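You operate a simulated robot arm through the tools that you are given. There is no shell and no other tool. Be economical: measure what you need, move in short steps, check, and stop when the job is done.

The job below is to be done with a simulated two-armed robot. You get a single attempt, and the scene is never put back.

Task
Fill the red crate about half at the small silo and carry it to the sack bench.
Fine: sack clamp down, gate part way open; gate shut and clamp up before you lift it with both hands.
Where things are to end (x, y in the base frame): crate within 12 cm of [66, -75].

Only the result counts: the job must be done as asked and must still hold three seconds after the hand-in. Knocking over, shifting, dropping, spilling or breaking anything else fails it.

Robot
Two 6-joint arms with two-finger parallel grippers on one trunk, on a base that drives. Base frame: it is fixed to the floor where the robot stands at the start and does not move with it; the origin is under the middle of the robot, x ahead of it, y to its left, z up. Units: cm, rad, N and s.
The left shoulder is at the start at [6, 18.7, 111.2], the right one opposite. With the tool pointing down near the work surface each hand reaches from about 22 to 62 cm from the robot's upright axis, wherever it stands, measured 20 degrees to its own side. Places, roughly: crate [-300, 225, 125]; sack clamp [90, 0, 110]; silo gate [90, 0, 130]; small silo [110, -10, 120]; top of the sack bench [70, -80, 80]. Payload 1.57 kg a hand.
The TCP of each hand is the grasp point between the finger pads, 3 cm short of the fingertips. In the tool frame z runs along the fingers and y along their closing line. The gripper opens to 11 cm. The fingers are 2.4 cm wide and 1.2 cm thick; the gripper's body (4.8 by 11.2 cm) begins 7.8 cm behind the TCP.
Orientation is that of the tool frame in the base frame, as a unit quaternion [x, y, z, w]. With the fingers straight down and closing along the base's y, the tool's x points along the base's -x, its y along +y and its z along -z.

Tools
- The arms move only by the tool play_rows. It takes "left_increments", "right_increments" or both (then of equal length, played together; a hand with none holds still); each is one flat list of numbers, 7 for each row, row after row: the shift along the tool's x, y, z in cm, then the turn, a rotation vector about the tool's x, y, z in rad, then the opening in per cent of the stroke, from 0 (shut) to 100 (fully open). In form: [dx, dy, dz, rx, ry, rz, gripper, dx, dy, dz, rx, ry, rz, gripper, ...]. A call has 1 to 12 rows; each row shifts and turns the commanded pose from where the row before left it, along the tool's axes as they then stand. Rows are played at 5 a second. More than 5 cm and 0.15 rad between two rows, or a gripper value outside its range, and nothing of the call is played. A pose out of reach is approached as far as the arm can. The call stops where the force on the tool passes 80 N (or 10 N more than at its start, if that is more) or the arm is blocked; 0.2 s more then pass. The fingers move at their own pace (about 15.3 cm/s each) and stop on an object; they squeeze with about 30 N. The grip force told is the motor's: it shows also when the fingers shut on nothing. Time passes only in rows, and 0.2 s behind the last, so rows that do not move let the fingers close. It gives the time, the measured TCP pose, the force on the tool (base axes), the opening and the grip force at its end, in the units of the frame above (readings bear some noise), with the torque about the TCP (base axes, N m) and any sound that the robot's microphone picked up, and new pictures: "views" is both (left out), scene, wrist or none (wrist: the cameras of the hands that moved).
- Cameras (640 x 400 px; columns grow to the right, rows downward): "scene" is now at [2.54, 0.01, 168.18]; the picture's right is [0.06, -1.00, 0.00], its down [-0.63, -0.04, -0.77] and it looks along [0.77, 0.05, -0.64] (base axes); focal length 271 px, centre (320, 200). "left" rides on the left gripper at [7, -1.6, -14.1] in its tool frame; the picture's right is [0.23, 0.97, 0.00], its down [-0.86, 0.20, -0.48] and it looks along [-0.47, 0.11, 0.88] (tool axes); focal length 222 px, centre (320, 200). "right" rides on the right gripper at [7, 1.6, -14.1] in its tool frame; the picture's right is [-0.23, 0.97, 0.00], its down [-0.86, -0.20, -0.48] and it looks along [-0.47, -0.11, 0.88] (tool axes); focal length 222 px, centre (320, 200). There is no depth. A picture from a camera that has moved, and an enlarged one, comes with that camera's place and axes in the base frame and with its lens. The place of the scene camera against the robot may be out by one fixed shift of up to 1.8 cm in any direction.
- lift_body(by): slides the trunk up (or, below 0, down) by that many cm; the arms and the scene camera ride with it, the base frame stays. It gives what a move gives, with no picture.
- drive_base(legs): drives the robot by 1 to 6 legs, each [ahead, left, turn to the left] in cm, cm and rad, along the robot's own axes; the way and the turn of a leg run together, so that a leg with both is an arc; at most 150 cm and 3.142 rad a leg. The arms and the cameras ride along, it lands a little off, and it stops where it bumps. It gives what a move gives, and a new picture of the scene camera.
- aim_head(pan, tilt): turns the head with the scene camera to pan (to the left, within 1.501 rad either way) and tilt (down, from -0.506 to 1.204), counted from straight ahead of the robot. It gives what a move gives, and a new picture of the scene camera.
- inspect(camera, box): a new picture of the part [left, top, right, bottom] of that camera's present view, enlarged. No time passes.
- close_job(): hands the job in; it is judged then, once.

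Work in short steps. Places have to be worked out from the pictures, the camera data and where the tool is seen: move nearer, look again, correct. Check each grasp and each placing, and mend what went wrong. You have 120 turns and 260 pictures in all, those below and enlarged ones among them. Open the grippers and draw the arms clear of the work before you hand the job in, unless the task says otherwise; then end with one line.

The tools are called after ">>>" by a JSON object that holds its "op" and its "data". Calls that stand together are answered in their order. play_rows: Moves the arms, as the interface text tells. Its arguments: {"type":"object","properties":{"left_increments":{"type":"array","items":{"type":"number"}},"right_increments":{"type":"array","items":{"type":"number"}},"views":{"type":"string","enum":["both","scene","wrist","none"]}},"required":[]} The other tools are called the same way: lift_body (by) slides the trunk up or down; drive_base (legs) drives the base; aim_head (pan, tilt) turns the head that bears the scene camera; inspect (camera, box) takes an enlarged picture of a part of a camera's view; close_job () hands the job in.

At the start:

```text
time: 0.0
left_tool_pos: [38.7, 20.63, 131.24]
left_ee_rot: [0.0, 1.0, -0.001, 0.001]
left_force: [-1.3, -0.6, 0.9]
left_moment: [-0.01, -0.01, -0.03]
left_gripper_width: 10.97
left_grasp_force: 0.0
right_tool_pos: [38.57, -12.49, 136.09]
right_ee_rot: [0.0, 1.0, 0.0, 0.0]
right_force: [-0.4, 0.3, 0.2]
right_moment: [0.03, -0.03, -0.03]
right_gripper_width: 11.01
right_grasp_force: 0.0
trunk travel left (down, up): [-74.0, 25.0]
robot x, y, heading: [0.0, -0.23, -0.001]
head pan, tilt: [0.063, 0.688]
```

scene: 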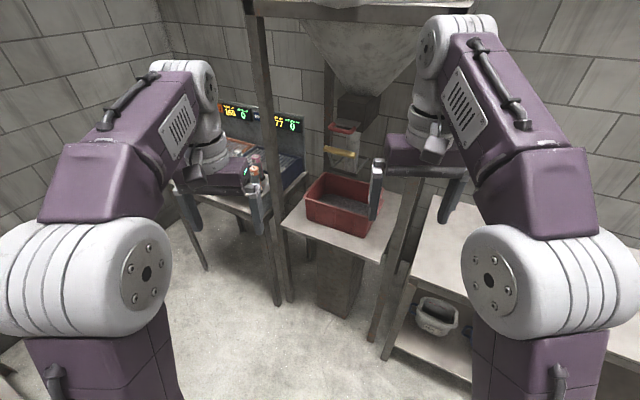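
right: 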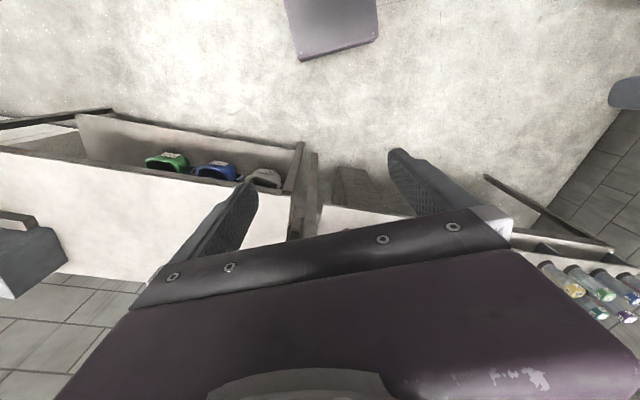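
left: 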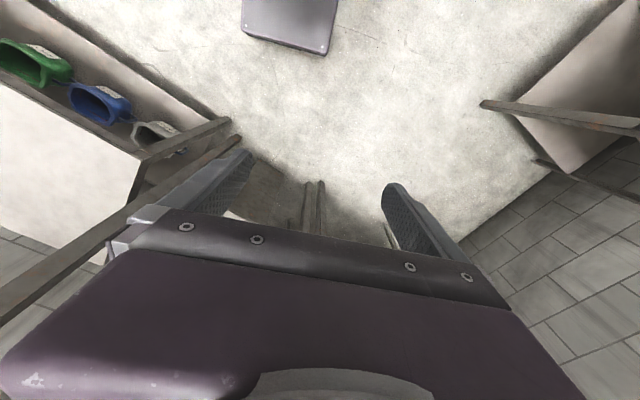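

The picture shows a red crate already standing under the silo, though the list says the crate is at [-300, 225]. I'll enlarge the silo area and look closer.

>>> {"op": "inspect", "data": {"camera": "scene", "box": [260, 60, 440, 260]}}

>>> {"op": "inspect", "data": {"camera": "scene", "box": [170, 80, 330, 200]}}

>>> {"op": "aim_head", "data": {"pan": 0.0, "tilt": 0.3}}

>>> {"op": "aim_head", "data": {"pan": -0.8, "tilt": 0.6}}

>>> {"op": "aim_head", "data": {"pan": 1.4, "tilt": 0.3}}

```text
2.00 times, centred on (350, 160) of scene
camera zoom: at [2.54, 0.01, 168.18], right [0.06, -1.0, 0.0], down [-0.63, -0.04, -0.77], along [0.77, 0.05, -0.64], focal length 542 px, centre (260, 280)
```

zoom: 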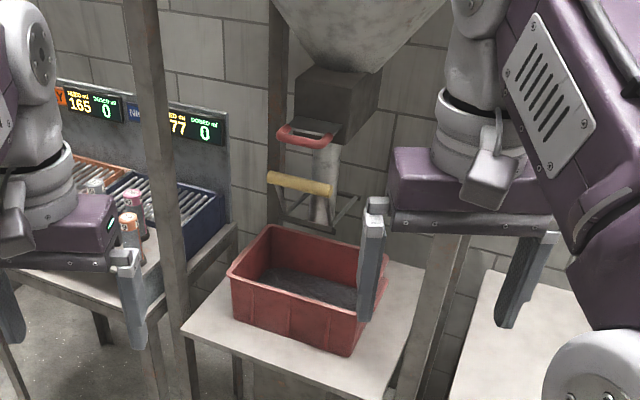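

```text
3.33 times, centred on (250, 140) of scene
camera zoom: at [2.54, 0.01, 168.18], right [0.06, -1.0, 0.0], down [-0.63, -0.04, -0.77], along [0.77, 0.05, -0.64], focal length 903 px, centre (553, 400)
```

zoom: 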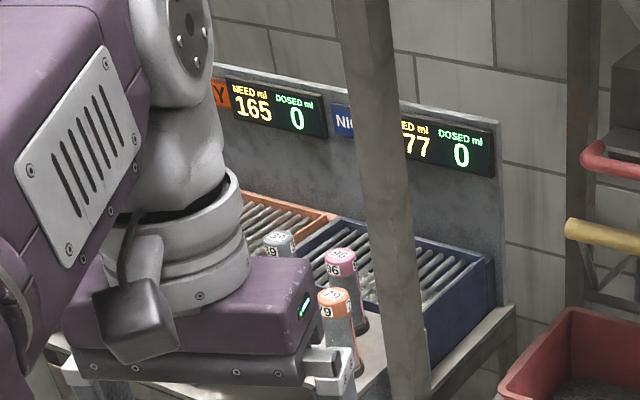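

```text
time: 0.9
left_tool_pos: [38.65, 20.51, 131.24]
left_ee_rot: [0.0, 1.0, 0.0, 0.0]
left_force: [-0.8, 0.5, 0.1]
left_moment: [-0.02, 0.0, 0.0]
left_gripper_width: 11.0
left_grasp_force: 0.0
right_tool_pos: [38.74, -12.71, 136.24]
right_ee_rot: [0.0, 1.0, 0.001, 0.0]
right_force: [0.0, 0.7, 0.8]
right_moment: [-0.02, 0.02, -0.02]
right_gripper_width: 11.02
right_grasp_force: 0.1
trunk travel left (down, up): [-74.0, 25.0]
robot x, y, heading: [0.23, -0.1, 0.0]
head pan, tilt: [0.0, 0.3]
camera scene: at [3.34, -0.53, 171.68], right [0.0, -1.0, 0.0], down [-0.3, 0.0, -0.95], along [0.95, 0.0, -0.3], focal length 271 px, centre (320, 200)
```

scene: 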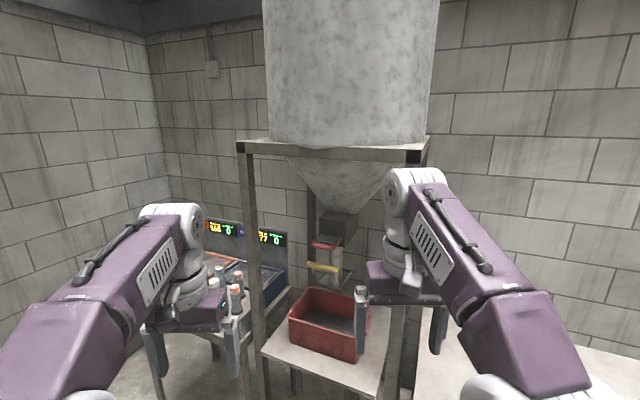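

```text
time: 2.0
left_tool_pos: [38.56, 20.57, 131.23]
left_ee_rot: [0.0, 1.0, 0.0, 0.001]
left_force: [0.4, 0.4, -0.7]
left_moment: [0.0, 0.01, 0.03]
left_gripper_width: 11.01
left_grasp_force: 0.1
right_tool_pos: [38.66, -12.68, 136.14]
right_ee_rot: [0.0, 1.0, 0.0, -0.001]
right_force: [-0.6, 0.0, 0.5]
right_moment: [0.02, -0.01, -0.02]
right_gripper_width: 11.0
right_grasp_force: 0.0
trunk travel left (down, up): [-74.0, 25.0]
robot x, y, heading: [0.45, 0.28, 0.005]
head pan, tilt: [-0.799, 0.6]
camera scene: at [0.18, -6.86, 168.94], right [-0.72, -0.7, 0.0], down [-0.39, 0.4, -0.83], along [0.58, -0.59, -0.56], focal length 271 px, centre (320, 200)
```

scene: 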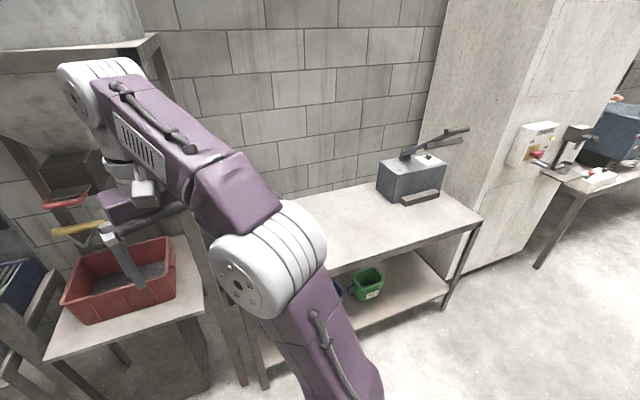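

```text
time: 4.1
left_tool_pos: [38.55, 20.55, 131.25]
left_ee_rot: [0.001, 1.0, 0.0, 0.001]
left_force: [-0.2, -1.0, -0.7]
left_moment: [-0.03, 0.02, -0.01]
left_gripper_width: 11.0
left_grasp_force: 0.1
right_tool_pos: [38.53, -12.65, 136.17]
right_ee_rot: [0.0, 1.0, 0.0, 0.0]
right_force: [0.5, -0.8, -0.1]
right_moment: [-0.01, 0.03, -0.02]
right_gripper_width: 11.02
right_grasp_force: 0.0
trunk travel left (down, up): [-74.0, 25.0]
robot x, y, heading: [-0.05, 0.16, -0.001]
head pan, tilt: [1.4, 0.3]
camera scene: at [-4.39, 8.67, 171.69], right [0.99, -0.17, 0.0], down [-0.05, -0.29, -0.96], along [0.16, 0.94, -0.3], focal length 271 px, centre (320, 200)
```

scene: 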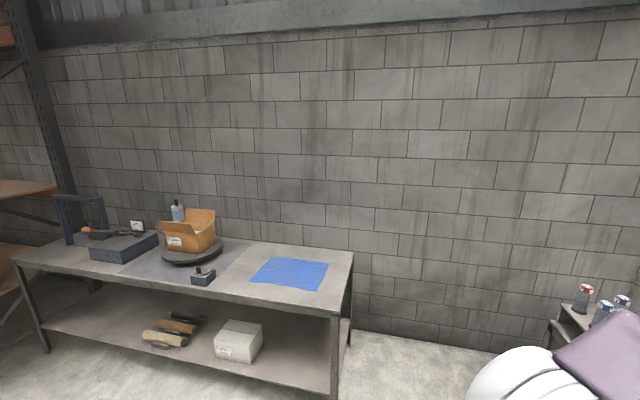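

The crate under the silo is red, but I need to know what stands at [-300, 225]. I'll turn the robot in place and look behind.

>>> {"op": "drive_base", "data": {"legs": [[0, 0, 1.57]]}}

>>> {"op": "aim_head", "data": {"pan": 0.9, "tilt": 0.2}}

```text
time: 8.2
left_tool_pos: [-18.98, 39.47, 131.21]
left_ee_rot: [-0.691, 0.723, -0.001, 0.001]
left_force: [0.7, 0.4, -0.3]
left_moment: [0.01, 0.01, 0.03]
left_gripper_width: 11.0
left_grasp_force: 0.1
right_tool_pos: [14.29, 37.95, 136.21]
right_ee_rot: [-0.692, 0.722, -0.001, 0.0]
right_force: [0.8, -0.2, 0.3]
right_moment: [0.05, -0.01, 0.01]
right_gripper_width: 11.02
right_grasp_force: 0.1
trunk travel left (down, up): [-74.0, 25.0]
robot x, y, heading: [0.07, -0.0, 1.53]
head pan, tilt: [1.4, 0.3]
camera scene: at [-9.37, -4.54, 171.69], right [0.21, 0.98, 0.0], down [0.29, -0.06, -0.96], along [-0.93, 0.2, -0.3], focal length 271 px, centre (320, 200)
```

scene: 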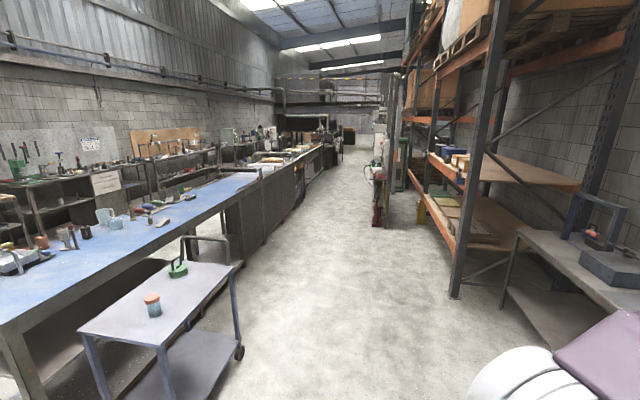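

```text
time: 9.1
left_tool_pos: [-18.86, 39.39, 131.2]
left_ee_rot: [-0.692, 0.722, 0.0, 0.001]
left_force: [-0.4, -0.2, 0.6]
left_moment: [-0.01, 0.0, 0.06]
left_gripper_width: 11.01
left_grasp_force: 0.1
right_tool_pos: [14.12, 38.07, 136.24]
right_ee_rot: [-0.692, 0.722, -0.001, 0.0]
right_force: [-0.7, -0.2, -0.1]
right_moment: [0.01, 0.03, -0.01]
right_gripper_width: 11.03
right_grasp_force: 0.0
trunk travel left (down, up): [-74.0, 25.0]
robot x, y, heading: [-0.15, 0.14, 1.529]
head pan, tilt: [0.901, 0.201]
camera scene: at [-7.31, -0.44, 172.61], right [0.65, 0.76, 0.0], down [0.15, -0.13, -0.98], along [-0.74, 0.64, -0.2], focal length 271 px, centre (320, 200)
```

scene: 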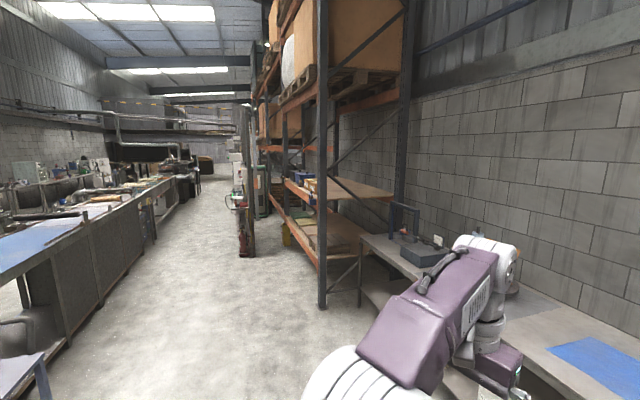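

The point [-300, 225, 125] projects to about (306, 181), on the rack shelf. I'll enlarge it.

>>> {"op": "inspect", "data": {"camera": "scene", "box": [250, 140, 410, 240]}}

```text
4.00 times, centred on (330, 190) of scene
camera zoom: at [-7.31, -0.44, 172.61], right [0.65, 0.76, 0.0], down [0.15, -0.13, -0.98], along [-0.74, 0.64, -0.2], focal length 1084 px, centre (280, 240)
```

zoom: 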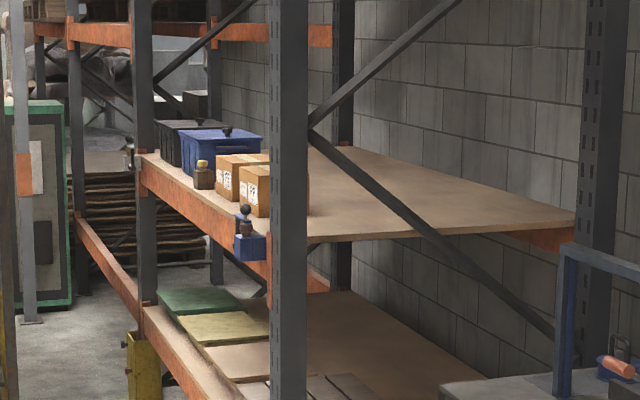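

The shelf holds a blue crate, a black crate and cartons, but no red crate. So the red crate is the one already under the silo and the listed place is out of date. I'll turn back to the silo and look at its mechanism and fill level.

>>> {"op": "drive_base", "data": {"legs": [[0, 0, -1.53]]}}

>>> {"op": "aim_head", "data": {"pan": 0.0, "tilt": 0.6}}

>>> {"op": "inspect", "data": {"camera": "scene", "box": [260, 60, 420, 260]}}

```text
time: 13.2
left_tool_pos: [37.98, 21.86, 131.18]
left_ee_rot: [-0.015, 1.0, -0.001, 0.002]
left_force: [0.0, -0.7, 0.2]
left_moment: [0.0, 0.0, 0.02]
left_gripper_width: 10.99
left_grasp_force: 0.1
right_tool_pos: [38.87, -11.49, 136.02]
right_ee_rot: [-0.016, 1.0, 0.0, 0.0]
right_force: [-0.1, -0.1, 0.0]
right_moment: [-0.02, -0.05, 0.03]
right_gripper_width: 10.98
right_grasp_force: 0.1
trunk travel left (down, up): [-74.0, 25.0]
robot x, y, heading: [0.02, 0.03, 0.032]
head pan, tilt: [0.901, 0.201]
camera scene: at [-0.43, 6.78, 172.61], right [0.8, -0.6, 0.0], down [-0.12, -0.16, -0.98], along [0.58, 0.79, -0.2], focal length 271 px, centre (320, 200)
```

scene: 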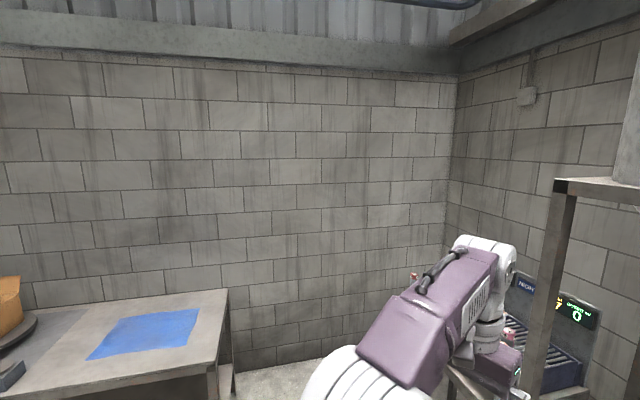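

```text
time: 14.4
left_tool_pos: [37.93, 21.82, 131.24]
left_ee_rot: [-0.014, 1.0, -0.001, 0.002]
left_force: [-0.6, 0.4, -0.8]
left_moment: [0.01, -0.02, 0.01]
left_gripper_width: 11.02
left_grasp_force: 0.0
right_tool_pos: [38.89, -11.42, 136.14]
right_ee_rot: [-0.015, 1.0, 0.001, 0.0]
right_force: [-0.3, -0.3, 0.1]
right_moment: [-0.02, 0.0, -0.03]
right_gripper_width: 11.01
right_grasp_force: 0.1
trunk travel left (down, up): [-74.0, 25.0]
robot x, y, heading: [0.06, 0.09, 0.031]
head pan, tilt: [0.0, 0.6]
camera scene: at [2.85, -0.42, 168.94], right [0.03, -1.0, 0.0], down [-0.56, -0.02, -0.83], along [0.82, 0.03, -0.56], focal length 271 px, centre (320, 200)
```

scene: 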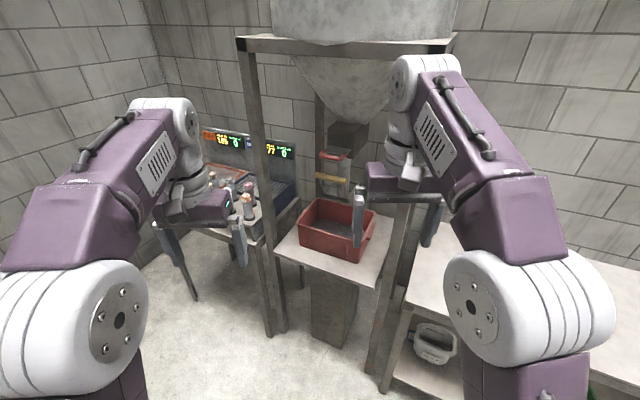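

```text
2.00 times, centred on (340, 160) of scene
camera zoom: at [2.85, -0.42, 168.94], right [0.03, -1.0, 0.0], down [-0.56, -0.02, -0.83], along [0.82, 0.03, -0.56], focal length 542 px, centre (280, 280)
```

zoom: 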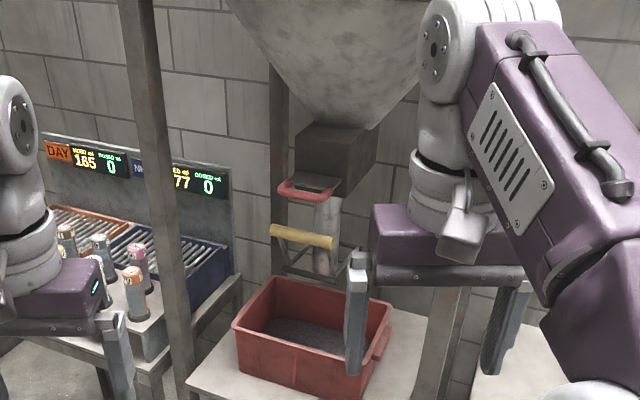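

The red crate sits under the spout at about (101, -5), rim z about 93, with dark stuff already at the bottom. I'll move the right hand aside and raise the trunk for a better view into it.

>>> {"op": "play_rows", "data": {"right_increments": [-3, -4, 0, 0, 0, 0, 100, -3, -4, 0, 0, 0, 0, 100, 0, -4, 0, 0, 0, 0, 100, 0, -4, 0, 0, 0, 0, 100], "views": "none"}}

>>> {"op": "lift_body", "data": {"by": 20}}

>>> {"op": "aim_head", "data": {"pan": -0.05, "tilt": 0.7}}

>>> {"op": "inspect", "data": {"camera": "scene", "box": [260, 80, 400, 240]}}

```text
time: 15.4
left_tool_pos: [37.89, 21.62, 131.19]
left_ee_rot: [-0.015, 1.0, 0.0, 0.0]
left_force: [-0.8, -0.8, -1.0]
left_moment: [0.03, 0.01, 0.01]
left_gripper_width: 11.01
left_grasp_force: 0.0
right_tool_pos: [44.01, -27.43, 133.79]
right_ee_rot: [-0.015, 1.0, 0.0, 0.001]
right_force: [-0.4, -0.3, 0.7]
right_moment: [0.03, -0.01, 0.01]
right_gripper_width: 11.03
right_grasp_force: 0.0
right hand out of reach, approached as far as the arm can: row 1, 2, 4
trunk travel left (down, up): [-74.0, 25.0]
robot x, y, heading: [0.14, 0.06, 0.025]
head pan, tilt: [0.0, 0.6]
```

```text
time: 17.6
left_tool_pos: [37.91, 21.84, 151.28]
left_ee_rot: [-0.015, 1.0, -0.001, 0.001]
left_force: [0.9, 0.3, -0.7]
left_moment: [0.0, 0.0, 0.0]
left_gripper_width: 10.99
left_grasp_force: 0.1
right_tool_pos: [44.01, -27.31, 153.76]
right_ee_rot: [-0.016, 1.0, 0.0, 0.001]
right_force: [-0.2, -0.4, 0.5]
right_moment: [-0.02, 0.01, -0.01]
right_gripper_width: 11.02
right_grasp_force: 0.1
trunk travel left (down, up): [-94.0, 5.0]
robot x, y, heading: [-0.4, -0.51, 0.031]
head pan, tilt: [0.0, 0.6]
```

```text
time: 18.2
left_tool_pos: [37.96, 21.76, 151.34]
left_ee_rot: [-0.014, 1.0, -0.001, 0.001]
left_force: [-0.6, -0.3, 0.6]
left_moment: [0.0, -0.01, 0.01]
left_gripper_width: 11.01
left_grasp_force: 0.0
right_tool_pos: [44.0, -27.34, 153.75]
right_ee_rot: [-0.016, 1.0, -0.001, 0.001]
right_force: [0.1, 0.0, -0.1]
right_moment: [0.03, 0.0, 0.02]
right_gripper_width: 11.0
right_grasp_force: 0.1
trunk travel left (down, up): [-94.0, 5.0]
robot x, y, heading: [0.04, 0.05, 0.029]
head pan, tilt: [-0.051, 0.7]
camera scene: at [2.51, -0.88, 188.08], right [-0.02, -1.0, 0.0], down [-0.64, 0.01, -0.77], along [0.77, -0.02, -0.64], focal length 271 px, centre (320, 200)
```

scene: 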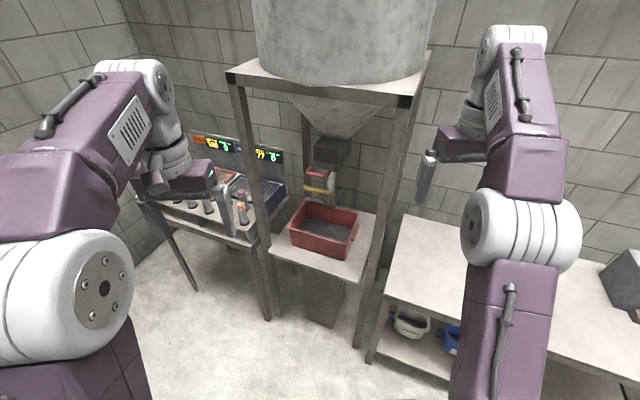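

```text
2.50 times, centred on (330, 160) of scene
camera zoom: at [2.51, -0.88, 188.08], right [-0.02, -1.0, 0.0], down [-0.64, 0.01, -0.77], along [0.77, -0.02, -0.64], focal length 677 px, centre (295, 300)
```

zoom: 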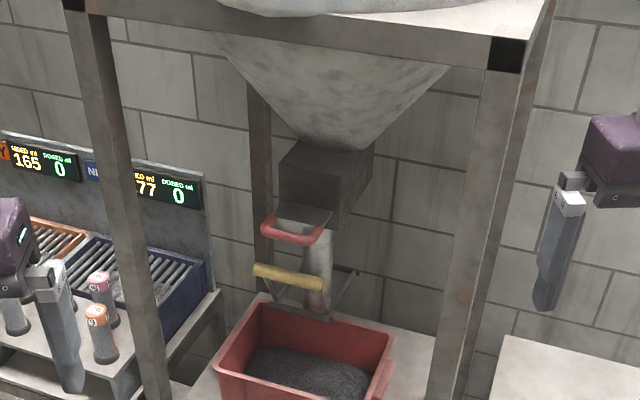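

The frame and crate stand at a yaw of about -0.3 rad, with front posts near (89, 27) and (76, -27). By two-view triangulation the red gate bar is at about (91, -2, 128) and the yellow clamp bar at about (96, -2, 116). I'll lower the trunk again, tuck the left hand in and turn the right hand to point forward and close vertically.

>>> {"op": "lift_body", "data": {"by": -20}}

>>> {"op": "play_rows", "data": {"left_increments": [3, -2, 0, 0, 0, 0, 100, 3, -2, 0, 0, 0, 0, 100, 3, -2, 0, 0, 0, 0, 100, 0, -2, 0, 0, 0, 0, 100, 0, 0, 0, 0, 0, 0, 100, 0, 0, 0, 0, 0, 0, 100, 0, 0, 0, 0, 0, 0, 100, 0, 0, 0, 0, 0, 0, 100, 0, 0, 0, 0, 0, 0, 100, 0, 0, 0, 0, 0, 0, 100, 0, 0, 0, 0, 0, 0, 100], "right_increments": [0, 0, 0, 0, 0, 0.1428, 100, 0, 0, 0, 0, 0, 0.1428, 100, 0, 0, 0, 0, 0, 0.1428, 100, 0, 0, 0, 0, 0, 0.1428, 100, 0, 0, 0, 0, 0, 0.1428, 100, 0, 0, 0, 0, 0, 0.1428, 100, 0, 0, 0, 0, 0, 0.1428, 100, 0, 0, 0, 0, 0, 0.1428, 100, 0, 0, 0, 0, 0, 0.1428, 100, 0, 0, 0, 0, 0, 0.1428, 100, 0, 0, 0, 0, 0, 0.1428, 100], "views": "none"}}

>>> {"op": "play_rows", "data": {"right_increments": [0, 0, 0, -0.1428, 0, 0, 100, 0, 0, 0, -0.1428, 0, 0, 100, 0, 0, 0, -0.1428, 0, 0, 100, 0, 0, 0, -0.1428, 0, 0, 100, 0, 0, 0, -0.1428, 0, 0, 100, 0, 0, 0, -0.1428, 0, 0, 100, 0, 0, 0, -0.1428, 0, 0, 100, 0, 0, 0, -0.1428, 0, 0, 100, 0, 0, 0, -0.1428, 0, 0, 100, 0, 0, 0, -0.1428, 0, 0, 100, 0, 0, 0, -0.1428, 0, 0, 100], "views": "both"}}

```text
time: 20.4
left_tool_pos: [37.99, 21.79, 131.32]
left_ee_rot: [-0.015, 1.0, -0.001, 0.001]
left_force: [0.3, -0.1, -0.3]
left_moment: [-0.01, -0.06, -0.01]
left_gripper_width: 11.01
left_grasp_force: 0.1
right_tool_pos: [44.01, -27.28, 133.85]
right_ee_rot: [-0.015, 1.0, 0.0, 0.001]
right_force: [0.0, 0.3, 0.2]
right_moment: [-0.03, 0.01, 0.0]
right_gripper_width: 11.0
right_grasp_force: 0.0
trunk travel left (down, up): [-74.0, 25.0]
robot x, y, heading: [0.17, 0.1, 0.035]
head pan, tilt: [-0.051, 0.7]
```

```text
time: 22.8
left_tool_pos: [29.31, 13.39, 131.11]
left_ee_rot: [-0.014, 1.0, -0.001, 0.0]
left_force: [0.3, 0.1, 0.1]
left_moment: [0.01, -0.02, -0.02]
left_gripper_width: 11.01
left_grasp_force: 0.0
right_tool_pos: [43.93, -27.24, 133.83]
right_ee_rot: [0.698, 0.716, 0.001, 0.0]
right_force: [-0.4, 0.1, 0.1]
right_moment: [0.0, 0.0, 0.0]
right_gripper_width: 11.04
right_grasp_force: 0.1
trunk travel left (down, up): [-74.0, 25.0]
robot x, y, heading: [0.15, -0.14, 0.031]
head pan, tilt: [-0.051, 0.7]
```

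```text
time: 25.2
left_tool_pos: [29.61, 13.38, 131.16]
left_ee_rot: [-0.015, 1.0, 0.0, 0.001]
left_force: [0.2, -0.2, 0.6]
left_moment: [0.0, 0.01, -0.02]
left_gripper_width: 10.98
left_grasp_force: 0.0
right_tool_pos: [45.63, -28.43, 133.85]
right_ee_rot: [0.492, 0.508, 0.508, 0.492]
right_force: [-0.4, -0.2, 0.1]
right_moment: [-0.05, 0.0, 0.02]
right_gripper_width: 11.0
right_grasp_force: 0.0
right hand out of reach, approached as far as the arm can: row 7, 8, 11
trunk travel left (down, up): [-74.0, 25.0]
robot x, y, heading: [-0.17, 0.43, 0.029]
head pan, tilt: [-0.051, 0.7]
camera scene: at [2.67, -1.01, 168.07], right [-0.02, -1.0, 0.0], down [-0.64, 0.01, -0.76], along [0.76, -0.01, -0.65], focal length 271 px, centre (320, 200)
camera right: at [31.33, -21.81, 135.44], right [0.01, -0.23, 0.97], down [-0.45, -0.87, -0.2], along [0.89, -0.44, -0.11], focal length 222 px, centre (320, 200)
```

scene: 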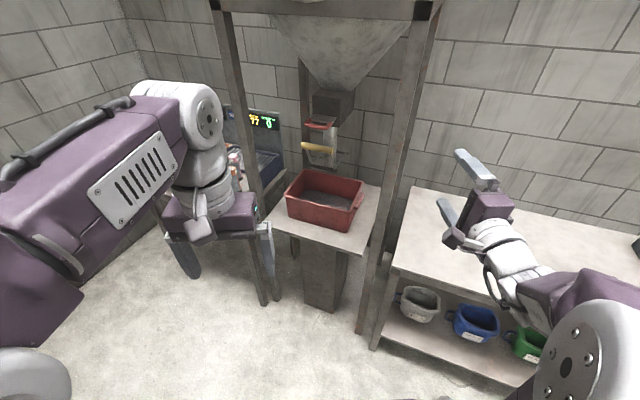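
right: 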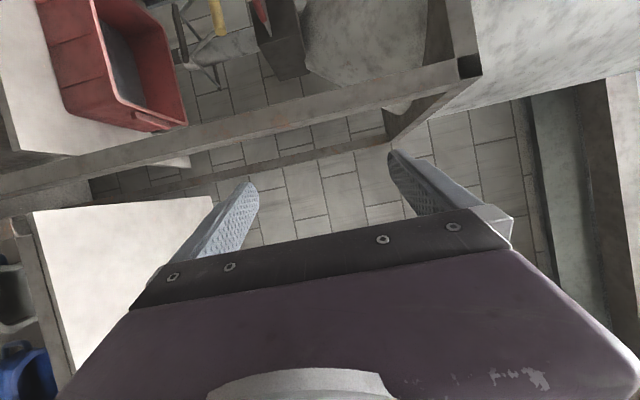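

The hand now points forward. I'll bring it inward and slightly back so it passes between the posts, then turn the base to -0.3 rad.

>>> {"op": "play_rows", "data": {"right_increments": [5, 0, -2, 0, 0, 0, 100, 5, 0, -2, 0, 0, 0, 100, 4, 0, -2, 0, 0, 0, 100, 4, 0, 0, 0, 0, 0, 100], "left_increments": [0, 2, 0, 0, 0, 0, 100, 0, 2, 0, 0, 0, 0, 100, 0, 0, 0, 0, 0, 0, 100, 0, 0, 0, 0, 0, 0, 100], "views": "none"}}

>>> {"op": "drive_base", "data": {"legs": [[0, 0, -0.33], [0, 22, 0], [18, 0, 0]]}}

>>> {"op": "inspect", "data": {"camera": "scene", "box": [230, 80, 430, 280]}}

```text
refused: row 1 steps farther than a row can; nothing moved
```

```text
time: 29.0
left_tool_pos: [55.81, 17.25, 131.2]
left_ee_rot: [0.163, 0.987, 0.0, 0.001]
left_force: [-0.2, -0.7, -0.3]
left_moment: [0.04, -0.01, 0.0]
left_gripper_width: 10.99
left_grasp_force: 0.0
right_tool_pos: [56.49, -27.33, 133.98]
right_ee_rot: [0.573, 0.413, 0.413, 0.574]
right_force: [-0.2, 0.4, 0.2]
right_moment: [0.01, 0.01, -0.01]
right_gripper_width: 10.99
right_grasp_force: 0.1
trunk travel left (down, up): [-74.0, 25.0]
robot x, y, heading: [23.9, 15.08, -0.321]
head pan, tilt: [-0.051, 0.7]
camera scene: at [25.79, 13.25, 168.08], right [-0.37, -0.93, 0.0], down [-0.6, 0.24, -0.77], along [0.71, -0.28, -0.64], focal length 271 px, centre (320, 200)
```

scene: 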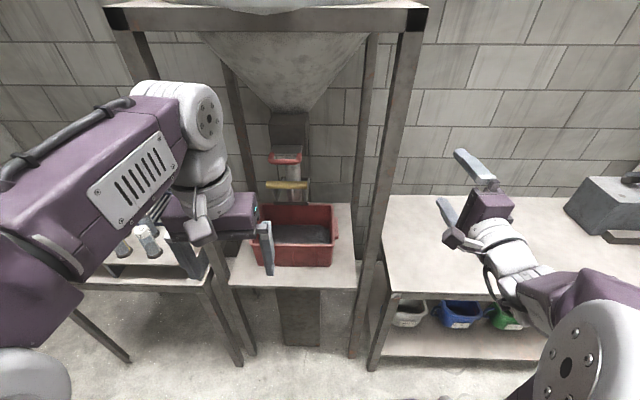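

```text
2.00 times, centred on (330, 180) of scene
camera zoom: at [25.79, 13.25, 168.08], right [-0.37, -0.93, 0.0], down [-0.6, 0.24, -0.77], along [0.71, -0.28, -0.64], focal length 542 px, centre (300, 240)
```

zoom: 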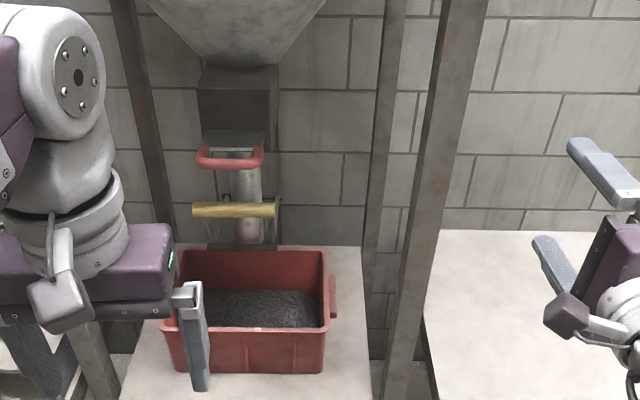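

The view is now square on: crate centre about (99.6, -5.3), yaw about -0.36, with some dark granulate already in it. I'll bring the right hand inward between the posts and square the base to the silo's centre line.

>>> {"op": "play_rows", "data": {"right_increments": [4.5, 0, -1, 0, 0, 0, 100, 4.5, 0, -1, 0, 0, 0, 100, 4.5, 0, -1, 0, 0, 0, 100, 4.5, 0, -1, 0, 0, 0, 100, 4, 0, 0, 0, 0, 0, 100], "views": "none"}}

>>> {"op": "drive_base", "data": {"legs": [[0, 0, -0.04], [0, 7, 0]]}}

```text
time: 30.2
left_tool_pos: [56.11, 17.3, 131.16]
left_ee_rot: [0.162, 0.987, -0.001, 0.001]
left_force: [1.3, -0.4, -0.5]
left_moment: [-0.01, 0.03, -0.03]
left_gripper_width: 10.99
left_grasp_force: 0.0
right_tool_pos: [60.93, -20.0, 136.2]
right_ee_rot: [0.572, 0.415, 0.414, 0.574]
right_force: [-0.2, 0.4, 0.1]
right_moment: [-0.03, -0.02, 0.04]
right_gripper_width: 11.01
right_grasp_force: 0.1
right hand out of reach, approached as far as the arm can: row 1, 2, 3, 4, 5
trunk travel left (down, up): [-74.0, 25.0]
robot x, y, heading: [24.08, 14.69, -0.328]
head pan, tilt: [-0.051, 0.7]
```

```text
time: 31.6
left_tool_pos: [58.51, 21.94, 131.29]
left_ee_rot: [0.182, 0.983, 0.001, 0.0]
left_force: [-0.1, -1.2, 0.0]
left_moment: [0.04, -0.03, 0.0]
left_gripper_width: 10.98
left_grasp_force: 0.0
right_tool_pos: [61.68, -15.59, 136.11]
right_ee_rot: [0.583, 0.402, 0.403, 0.581]
right_force: [0.3, -1.1, -0.6]
right_moment: [0.0, 0.02, 0.02]
right_gripper_width: 10.99
right_grasp_force: 0.1
trunk travel left (down, up): [-74.0, 25.0]
robot x, y, heading: [26.48, 21.18, -0.363]
head pan, tilt: [-0.051, 0.7]
camera scene: at [28.32, 18.92, 168.07], right [-0.41, -0.91, 0.0], down [-0.59, 0.26, -0.76], along [0.7, -0.31, -0.64], focal length 271 px, centre (320, 200)
```

scene: 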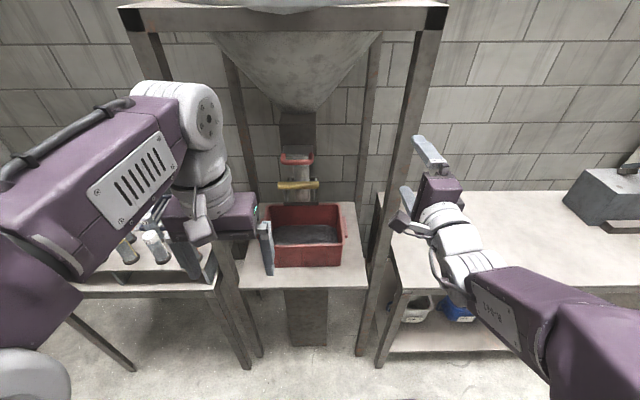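

The right hand couldn't come further inward because it is too close to the trunk. I'll move it diagonally forward and inward, then check.

>>> {"op": "play_rows", "data": {"right_increments": [3, -1, 2, 0, 0, 0, 100, 3, -1, 2, 0, 0, 0, 100, 3, -1, 2, 0, 0, 0, 100, 3, -1, 2, 0, 0, 0, 100, 3, 0, 2, 0, 0, 0, 100], "views": "both"}}

```text
time: 32.8
left_tool_pos: [58.67, 22.21, 131.15]
left_ee_rot: [0.183, 0.983, -0.001, 0.0]
left_force: [0.0, 0.3, 0.0]
left_moment: [0.0, 0.02, 0.02]
left_gripper_width: 11.0
left_grasp_force: 0.1
right_tool_pos: [67.09, -18.05, 135.51]
right_ee_rot: [0.581, 0.407, 0.405, 0.578]
right_force: [-0.7, 0.1, -0.8]
right_moment: [0.02, -0.05, 0.0]
right_gripper_width: 11.0
right_grasp_force: 0.0
right hand out of reach, approached as far as the arm can: row 1, 2, 3, 4, 5
trunk travel left (down, up): [-74.0, 25.0]
robot x, y, heading: [26.43, 21.27, -0.363]
head pan, tilt: [-0.051, 0.7]
camera scene: at [28.59, 19.38, 168.07], right [-0.4, -0.91, 0.0], down [-0.59, 0.26, -0.76], along [0.7, -0.31, -0.64], focal length 271 px, centre (320, 200)
camera right: at [56.31, -6.61, 137.28], right [-0.07, -0.21, 0.97], down [-0.74, -0.64, -0.2], along [0.67, -0.74, -0.11], focal length 222 px, centre (320, 200)
```

scene: 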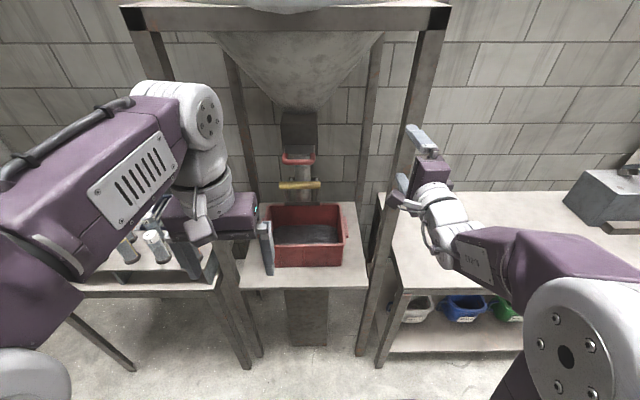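
right: 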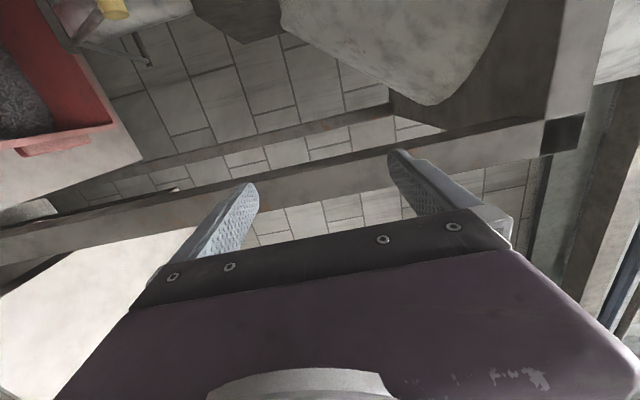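

The hand can't come inward in this pose, so instead I'll shift the base about 20 cm left, putting the handles straight ahead of the right hand.

>>> {"op": "drive_base", "data": {"legs": [[0, 20, 0]]}}

>>> {"op": "inspect", "data": {"camera": "scene", "box": [280, 90, 440, 270]}}

>>> {"op": "inspect", "data": {"camera": "right", "box": [0, 0, 640, 400]}}

```text
time: 34.4
left_tool_pos: [65.56, 41.25, 131.22]
left_ee_rot: [0.177, 0.984, 0.0, 0.001]
left_force: [0.2, 0.1, -0.3]
left_moment: [0.08, 0.0, -0.01]
left_gripper_width: 11.0
left_grasp_force: 0.0
right_tool_pos: [74.47, 1.04, 135.63]
right_ee_rot: [0.578, 0.41, 0.409, 0.575]
right_force: [0.4, 0.4, 0.3]
right_moment: [0.02, -0.01, -0.01]
right_gripper_width: 11.0
right_grasp_force: 0.0
trunk travel left (down, up): [-74.0, 25.0]
robot x, y, heading: [33.22, 40.17, -0.353]
head pan, tilt: [-0.051, 0.7]
camera scene: at [35.51, 38.0, 168.07], right [-0.4, -0.92, 0.0], down [-0.59, 0.26, -0.76], along [0.7, -0.3, -0.64], focal length 271 px, centre (320, 200)
```

scene: 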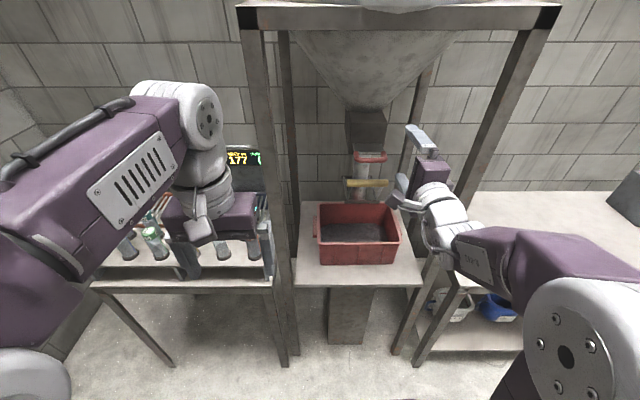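

```text
2.22 times, centred on (360, 180) of scene
camera zoom: at [35.51, 38.0, 168.07], right [-0.4, -0.92, 0.0], down [-0.59, 0.26, -0.76], along [0.7, -0.3, -0.64], focal length 602 px, centre (231, 244)
```

zoom: 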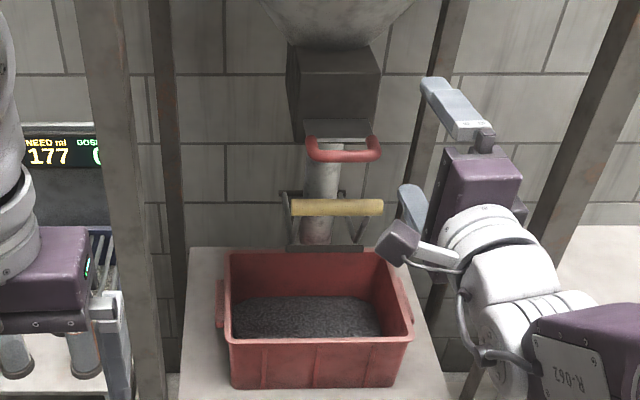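

```text
1.00 times, centred on (320, 200) of right
camera zoom: at [63.53, 12.35, 137.28], right [-0.07, -0.22, 0.97], down [-0.74, -0.65, -0.2], along [0.67, -0.73, -0.11], focal length 222 px, centre (320, 200)
```

zoom: 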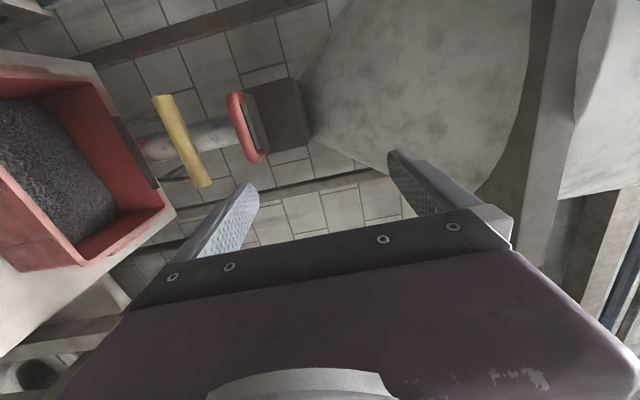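

The granulate already in the crate is visible at the bottom, about a quarter full. I'll set the right fingers as a half-open fork, lower the hand to the clamp bar's height (about z 115), and shift the base 4 cm left.

>>> {"op": "drive_base", "data": {"legs": [[0, 4, 0]]}}

>>> {"op": "play_rows", "data": {"right_increments": [0, -4, 0, 0, 0, 0, 48, 0, -4, 0, 0, 0, 0, 48, 0, -4, 0, 0, 0, 0, 48, 0, -4, 0, 0, 0, 0, 48, 0, -4, 0, 0, 0, 0, 48], "views": "both"}}

```text
time: 35.3
left_tool_pos: [66.79, 44.48, 131.21]
left_ee_rot: [0.177, 0.984, 0.001, 0.001]
left_force: [-0.1, -0.5, -0.5]
left_moment: [0.11, 0.0, -0.01]
left_gripper_width: 11.0
left_grasp_force: 0.0
right_tool_pos: [75.72, 4.29, 135.54]
right_ee_rot: [0.579, 0.408, 0.409, 0.575]
right_force: [0.6, -0.2, -0.2]
right_moment: [0.03, 0.0, 0.09]
right_gripper_width: 10.98
right_grasp_force: 0.1
trunk travel left (down, up): [-74.0, 25.0]
robot x, y, heading: [34.79, 43.66, -0.351]
head pan, tilt: [-0.051, 0.7]
camera scene: at [36.68, 41.17, 168.07], right [-0.4, -0.92, -0.01], down [-0.59, 0.26, -0.76], along [0.7, -0.3, -0.64], focal length 271 px, centre (320, 200)
```

scene: 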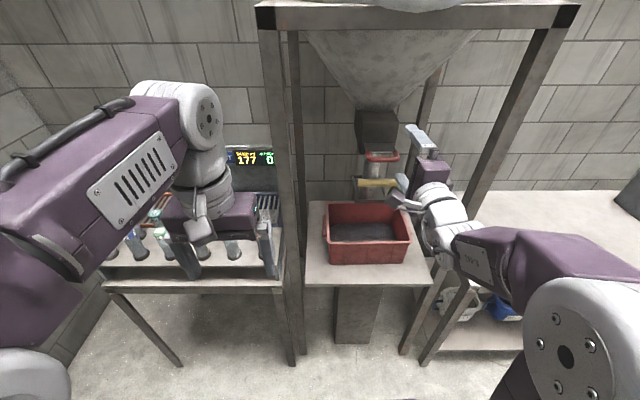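

```text
time: 36.5
left_tool_pos: [67.11, 44.94, 131.13]
left_ee_rot: [0.177, 0.984, 0.0, 0.0]
left_force: [0.3, 0.4, -0.6]
left_moment: [0.02, -0.03, 0.01]
left_gripper_width: 11.01
left_grasp_force: 0.2
right_tool_pos: [75.03, 3.24, 115.8]
right_ee_rot: [0.577, 0.412, 0.409, 0.574]
right_force: [0.3, -0.6, -1.0]
right_moment: [-0.01, -0.01, -0.01]
right_gripper_width: 5.27
right_grasp_force: 0.0
right hand out of reach, approached as far as the arm can: row 1, 2, 3
trunk travel left (down, up): [-74.0, 25.0]
robot x, y, heading: [35.03, 43.81, -0.356]
head pan, tilt: [-0.051, 0.7]
camera scene: at [37.11, 41.74, 168.08], right [-0.39, -0.92, 0.0], down [-0.59, 0.26, -0.76], along [0.7, -0.3, -0.65], focal length 271 px, centre (320, 200)
camera right: at [64.13, 14.47, 117.38], right [-0.07, -0.22, 0.97], down [-0.73, -0.65, -0.2], along [0.68, -0.73, -0.11], focal length 222 px, centre (320, 200)
```

scene: 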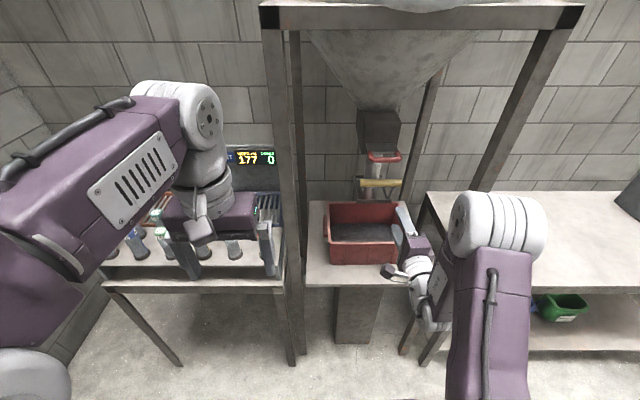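
right: 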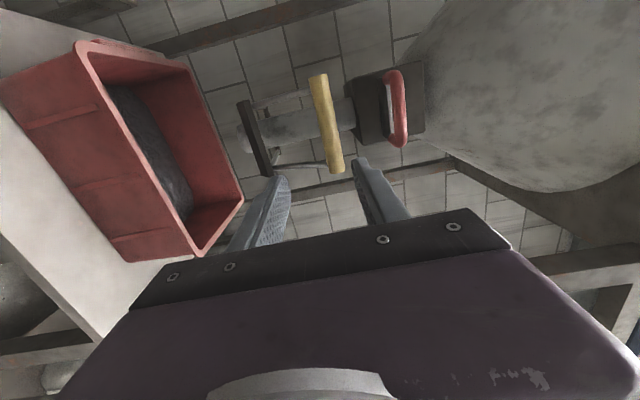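

The bar sits almost level with the fork, at about z 117, roughly 20 cm ahead. I'll raise the hand 1 cm and advance 14 cm.

>>> {"op": "play_rows", "data": {"right_increments": [0.4, 0.6, 3.5, 0, 0, 0, 48, 0.4, 0.6, 3.5, 0, 0, 0, 48, 0.4, 0, 3.5, 0, 0, 0, 48, 0.4, 0, 3.5, 0, 0, 0, 48], "views": "both"}}

```text
time: 37.5
left_tool_pos: [67.15, 45.07, 131.17]
left_ee_rot: [0.178, 0.984, -0.001, 0.001]
left_force: [0.3, -0.3, -0.1]
left_moment: [0.04, 0.0, -0.01]
left_gripper_width: 11.01
left_grasp_force: 0.1
right_tool_pos: [86.33, -3.27, 117.37]
right_ee_rot: [0.577, 0.413, 0.411, 0.573]
right_force: [-0.5, -0.3, 0.3]
right_moment: [-0.02, -0.02, 0.01]
right_gripper_width: 5.27
right_grasp_force: 0.1
right hand out of reach, approached as far as the arm can: row 1, 2, 3, 4
trunk travel left (down, up): [-74.0, 25.0]
robot x, y, heading: [34.82, 43.84, -0.356]
head pan, tilt: [-0.051, 0.7]
camera scene: at [37.1, 41.89, 168.07], right [-0.39, -0.92, 0.0], down [-0.59, 0.25, -0.76], along [0.7, -0.3, -0.64], focal length 271 px, centre (320, 200)
camera right: at [75.3, 7.87, 118.95], right [-0.07, -0.22, 0.97], down [-0.73, -0.66, -0.2], along [0.68, -0.72, -0.11], focal length 222 px, centre (320, 200)
```

scene: 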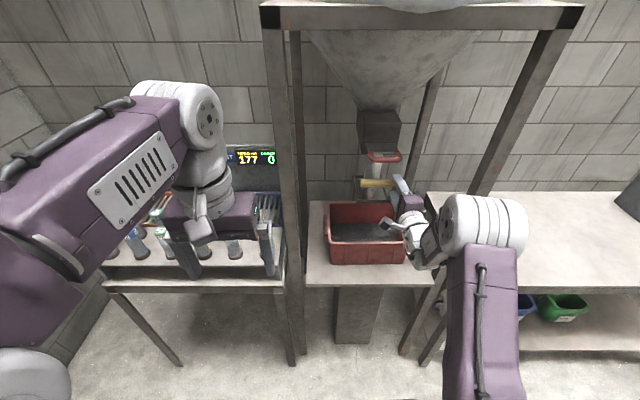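
right: 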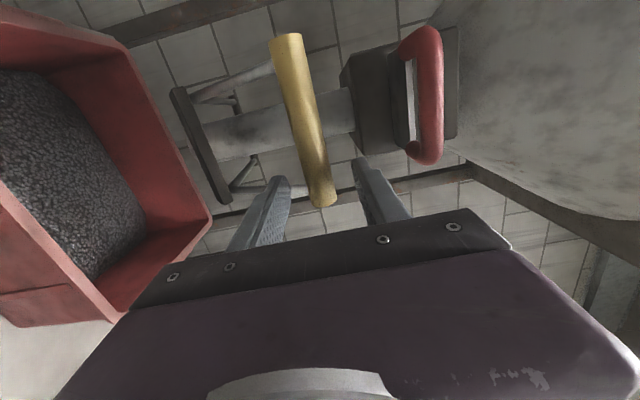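

The fork is nearing the bar, but its depth is uncertain. I'll enlarge both views.

>>> {"op": "inspect", "data": {"camera": "scene", "box": [335, 130, 465, 230]}}

>>> {"op": "inspect", "data": {"camera": "right", "box": [160, 20, 480, 240]}}

```text
4.00 times, centred on (400, 180) of scene
camera zoom: at [37.1, 41.89, 168.07], right [-0.39, -0.92, 0.0], down [-0.59, 0.25, -0.76], along [0.7, -0.3, -0.64], focal length 1084 px, centre (0, 280)
```

zoom: 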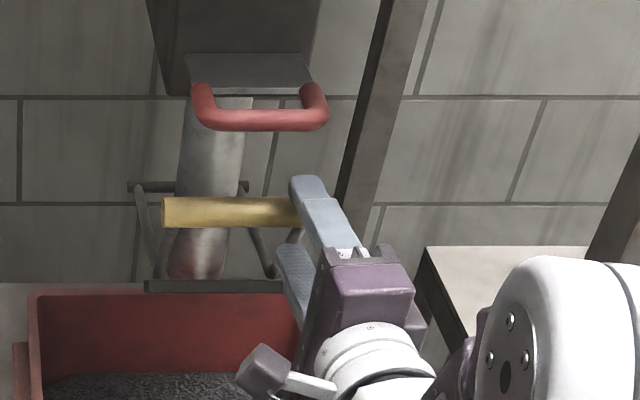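

```text
1.82 times, centred on (320, 130) of right
camera zoom: at [75.3, 7.87, 118.95], right [-0.07, -0.22, 0.97], down [-0.73, -0.66, -0.2], along [0.68, -0.72, -0.11], focal length 404 px, centre (320, 327)
```

zoom: 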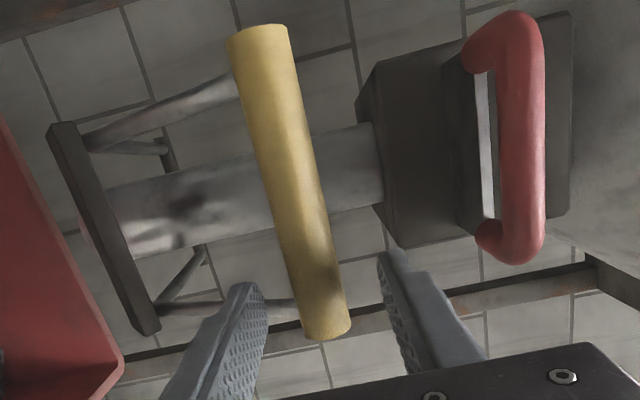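

From the apparent taper of the bar, its centre is at about (94.5, -1.5, 117), about 6.5 cm beyond the TCP. The arm drifts outward when it reaches, so I'll drive the base forward and slightly left to bring the fork around the bar.

>>> {"op": "drive_base", "data": {"legs": [[6, 2.5, 0]]}}

>>> {"op": "inspect", "data": {"camera": "right", "box": [160, 20, 480, 240]}}

>>> {"op": "inspect", "data": {"camera": "scene", "box": [315, 130, 445, 230]}}

```text
time: 38.5
left_tool_pos: [73.16, 45.25, 131.2]
left_ee_rot: [0.177, 0.984, 0.0, 0.003]
left_force: [-0.3, -0.6, 0.9]
left_moment: [-0.02, -0.03, 0.03]
left_gripper_width: 11.0
left_grasp_force: 0.0
right_tool_pos: [92.31, -2.97, 117.55]
right_ee_rot: [0.575, 0.411, 0.412, 0.575]
right_force: [-0.7, -1.0, -0.2]
right_moment: [0.02, 0.01, 0.01]
right_gripper_width: 5.3
right_grasp_force: 0.0
trunk travel left (down, up): [-74.0, 25.0]
robot x, y, heading: [41.41, 44.2, -0.354]
head pan, tilt: [-0.051, 0.7]
camera scene: at [42.92, 42.23, 168.09], right [-0.39, -0.92, 0.0], down [-0.59, 0.25, -0.77], along [0.71, -0.3, -0.64], focal length 271 px, centre (320, 200)
```

scene: 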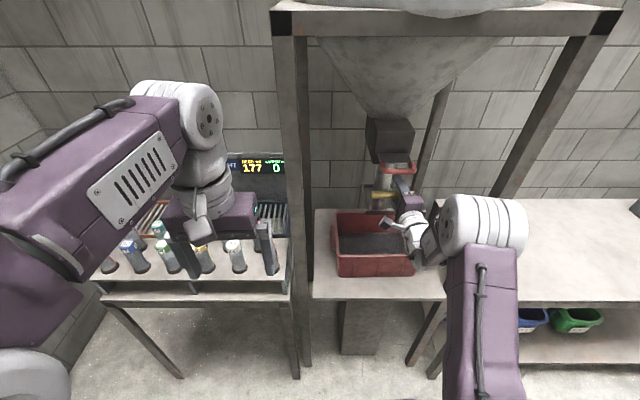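

```text
1.82 times, centred on (320, 130) of right
camera zoom: at [81.31, 8.19, 119.15], right [-0.07, -0.22, 0.97], down [-0.73, -0.66, -0.2], along [0.68, -0.72, -0.11], focal length 404 px, centre (320, 327)
```

zoom: 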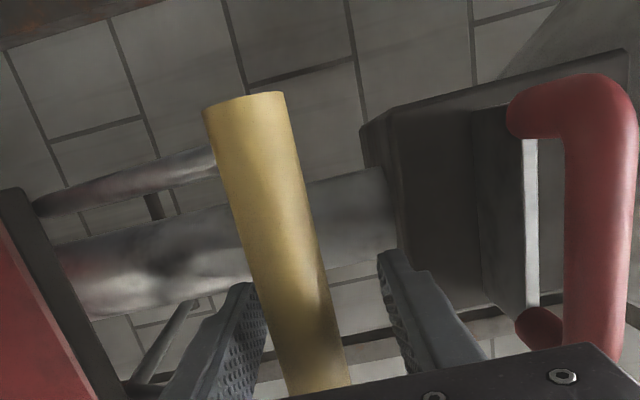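

```text
4.00 times, centred on (380, 180) of scene
camera zoom: at [42.92, 42.23, 168.09], right [-0.39, -0.92, 0.0], down [-0.59, 0.25, -0.77], along [0.71, -0.3, -0.64], focal length 1084 px, centre (80, 280)
```

zoom: 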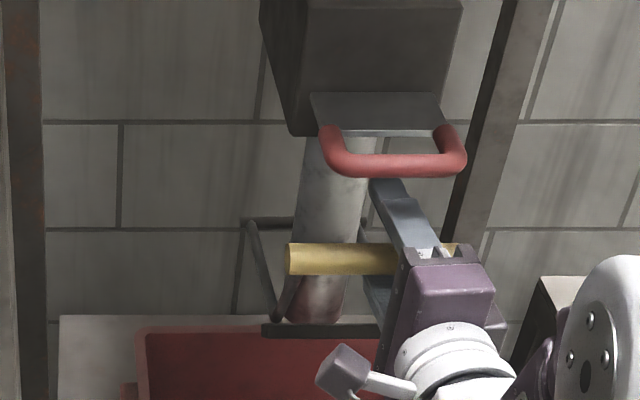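

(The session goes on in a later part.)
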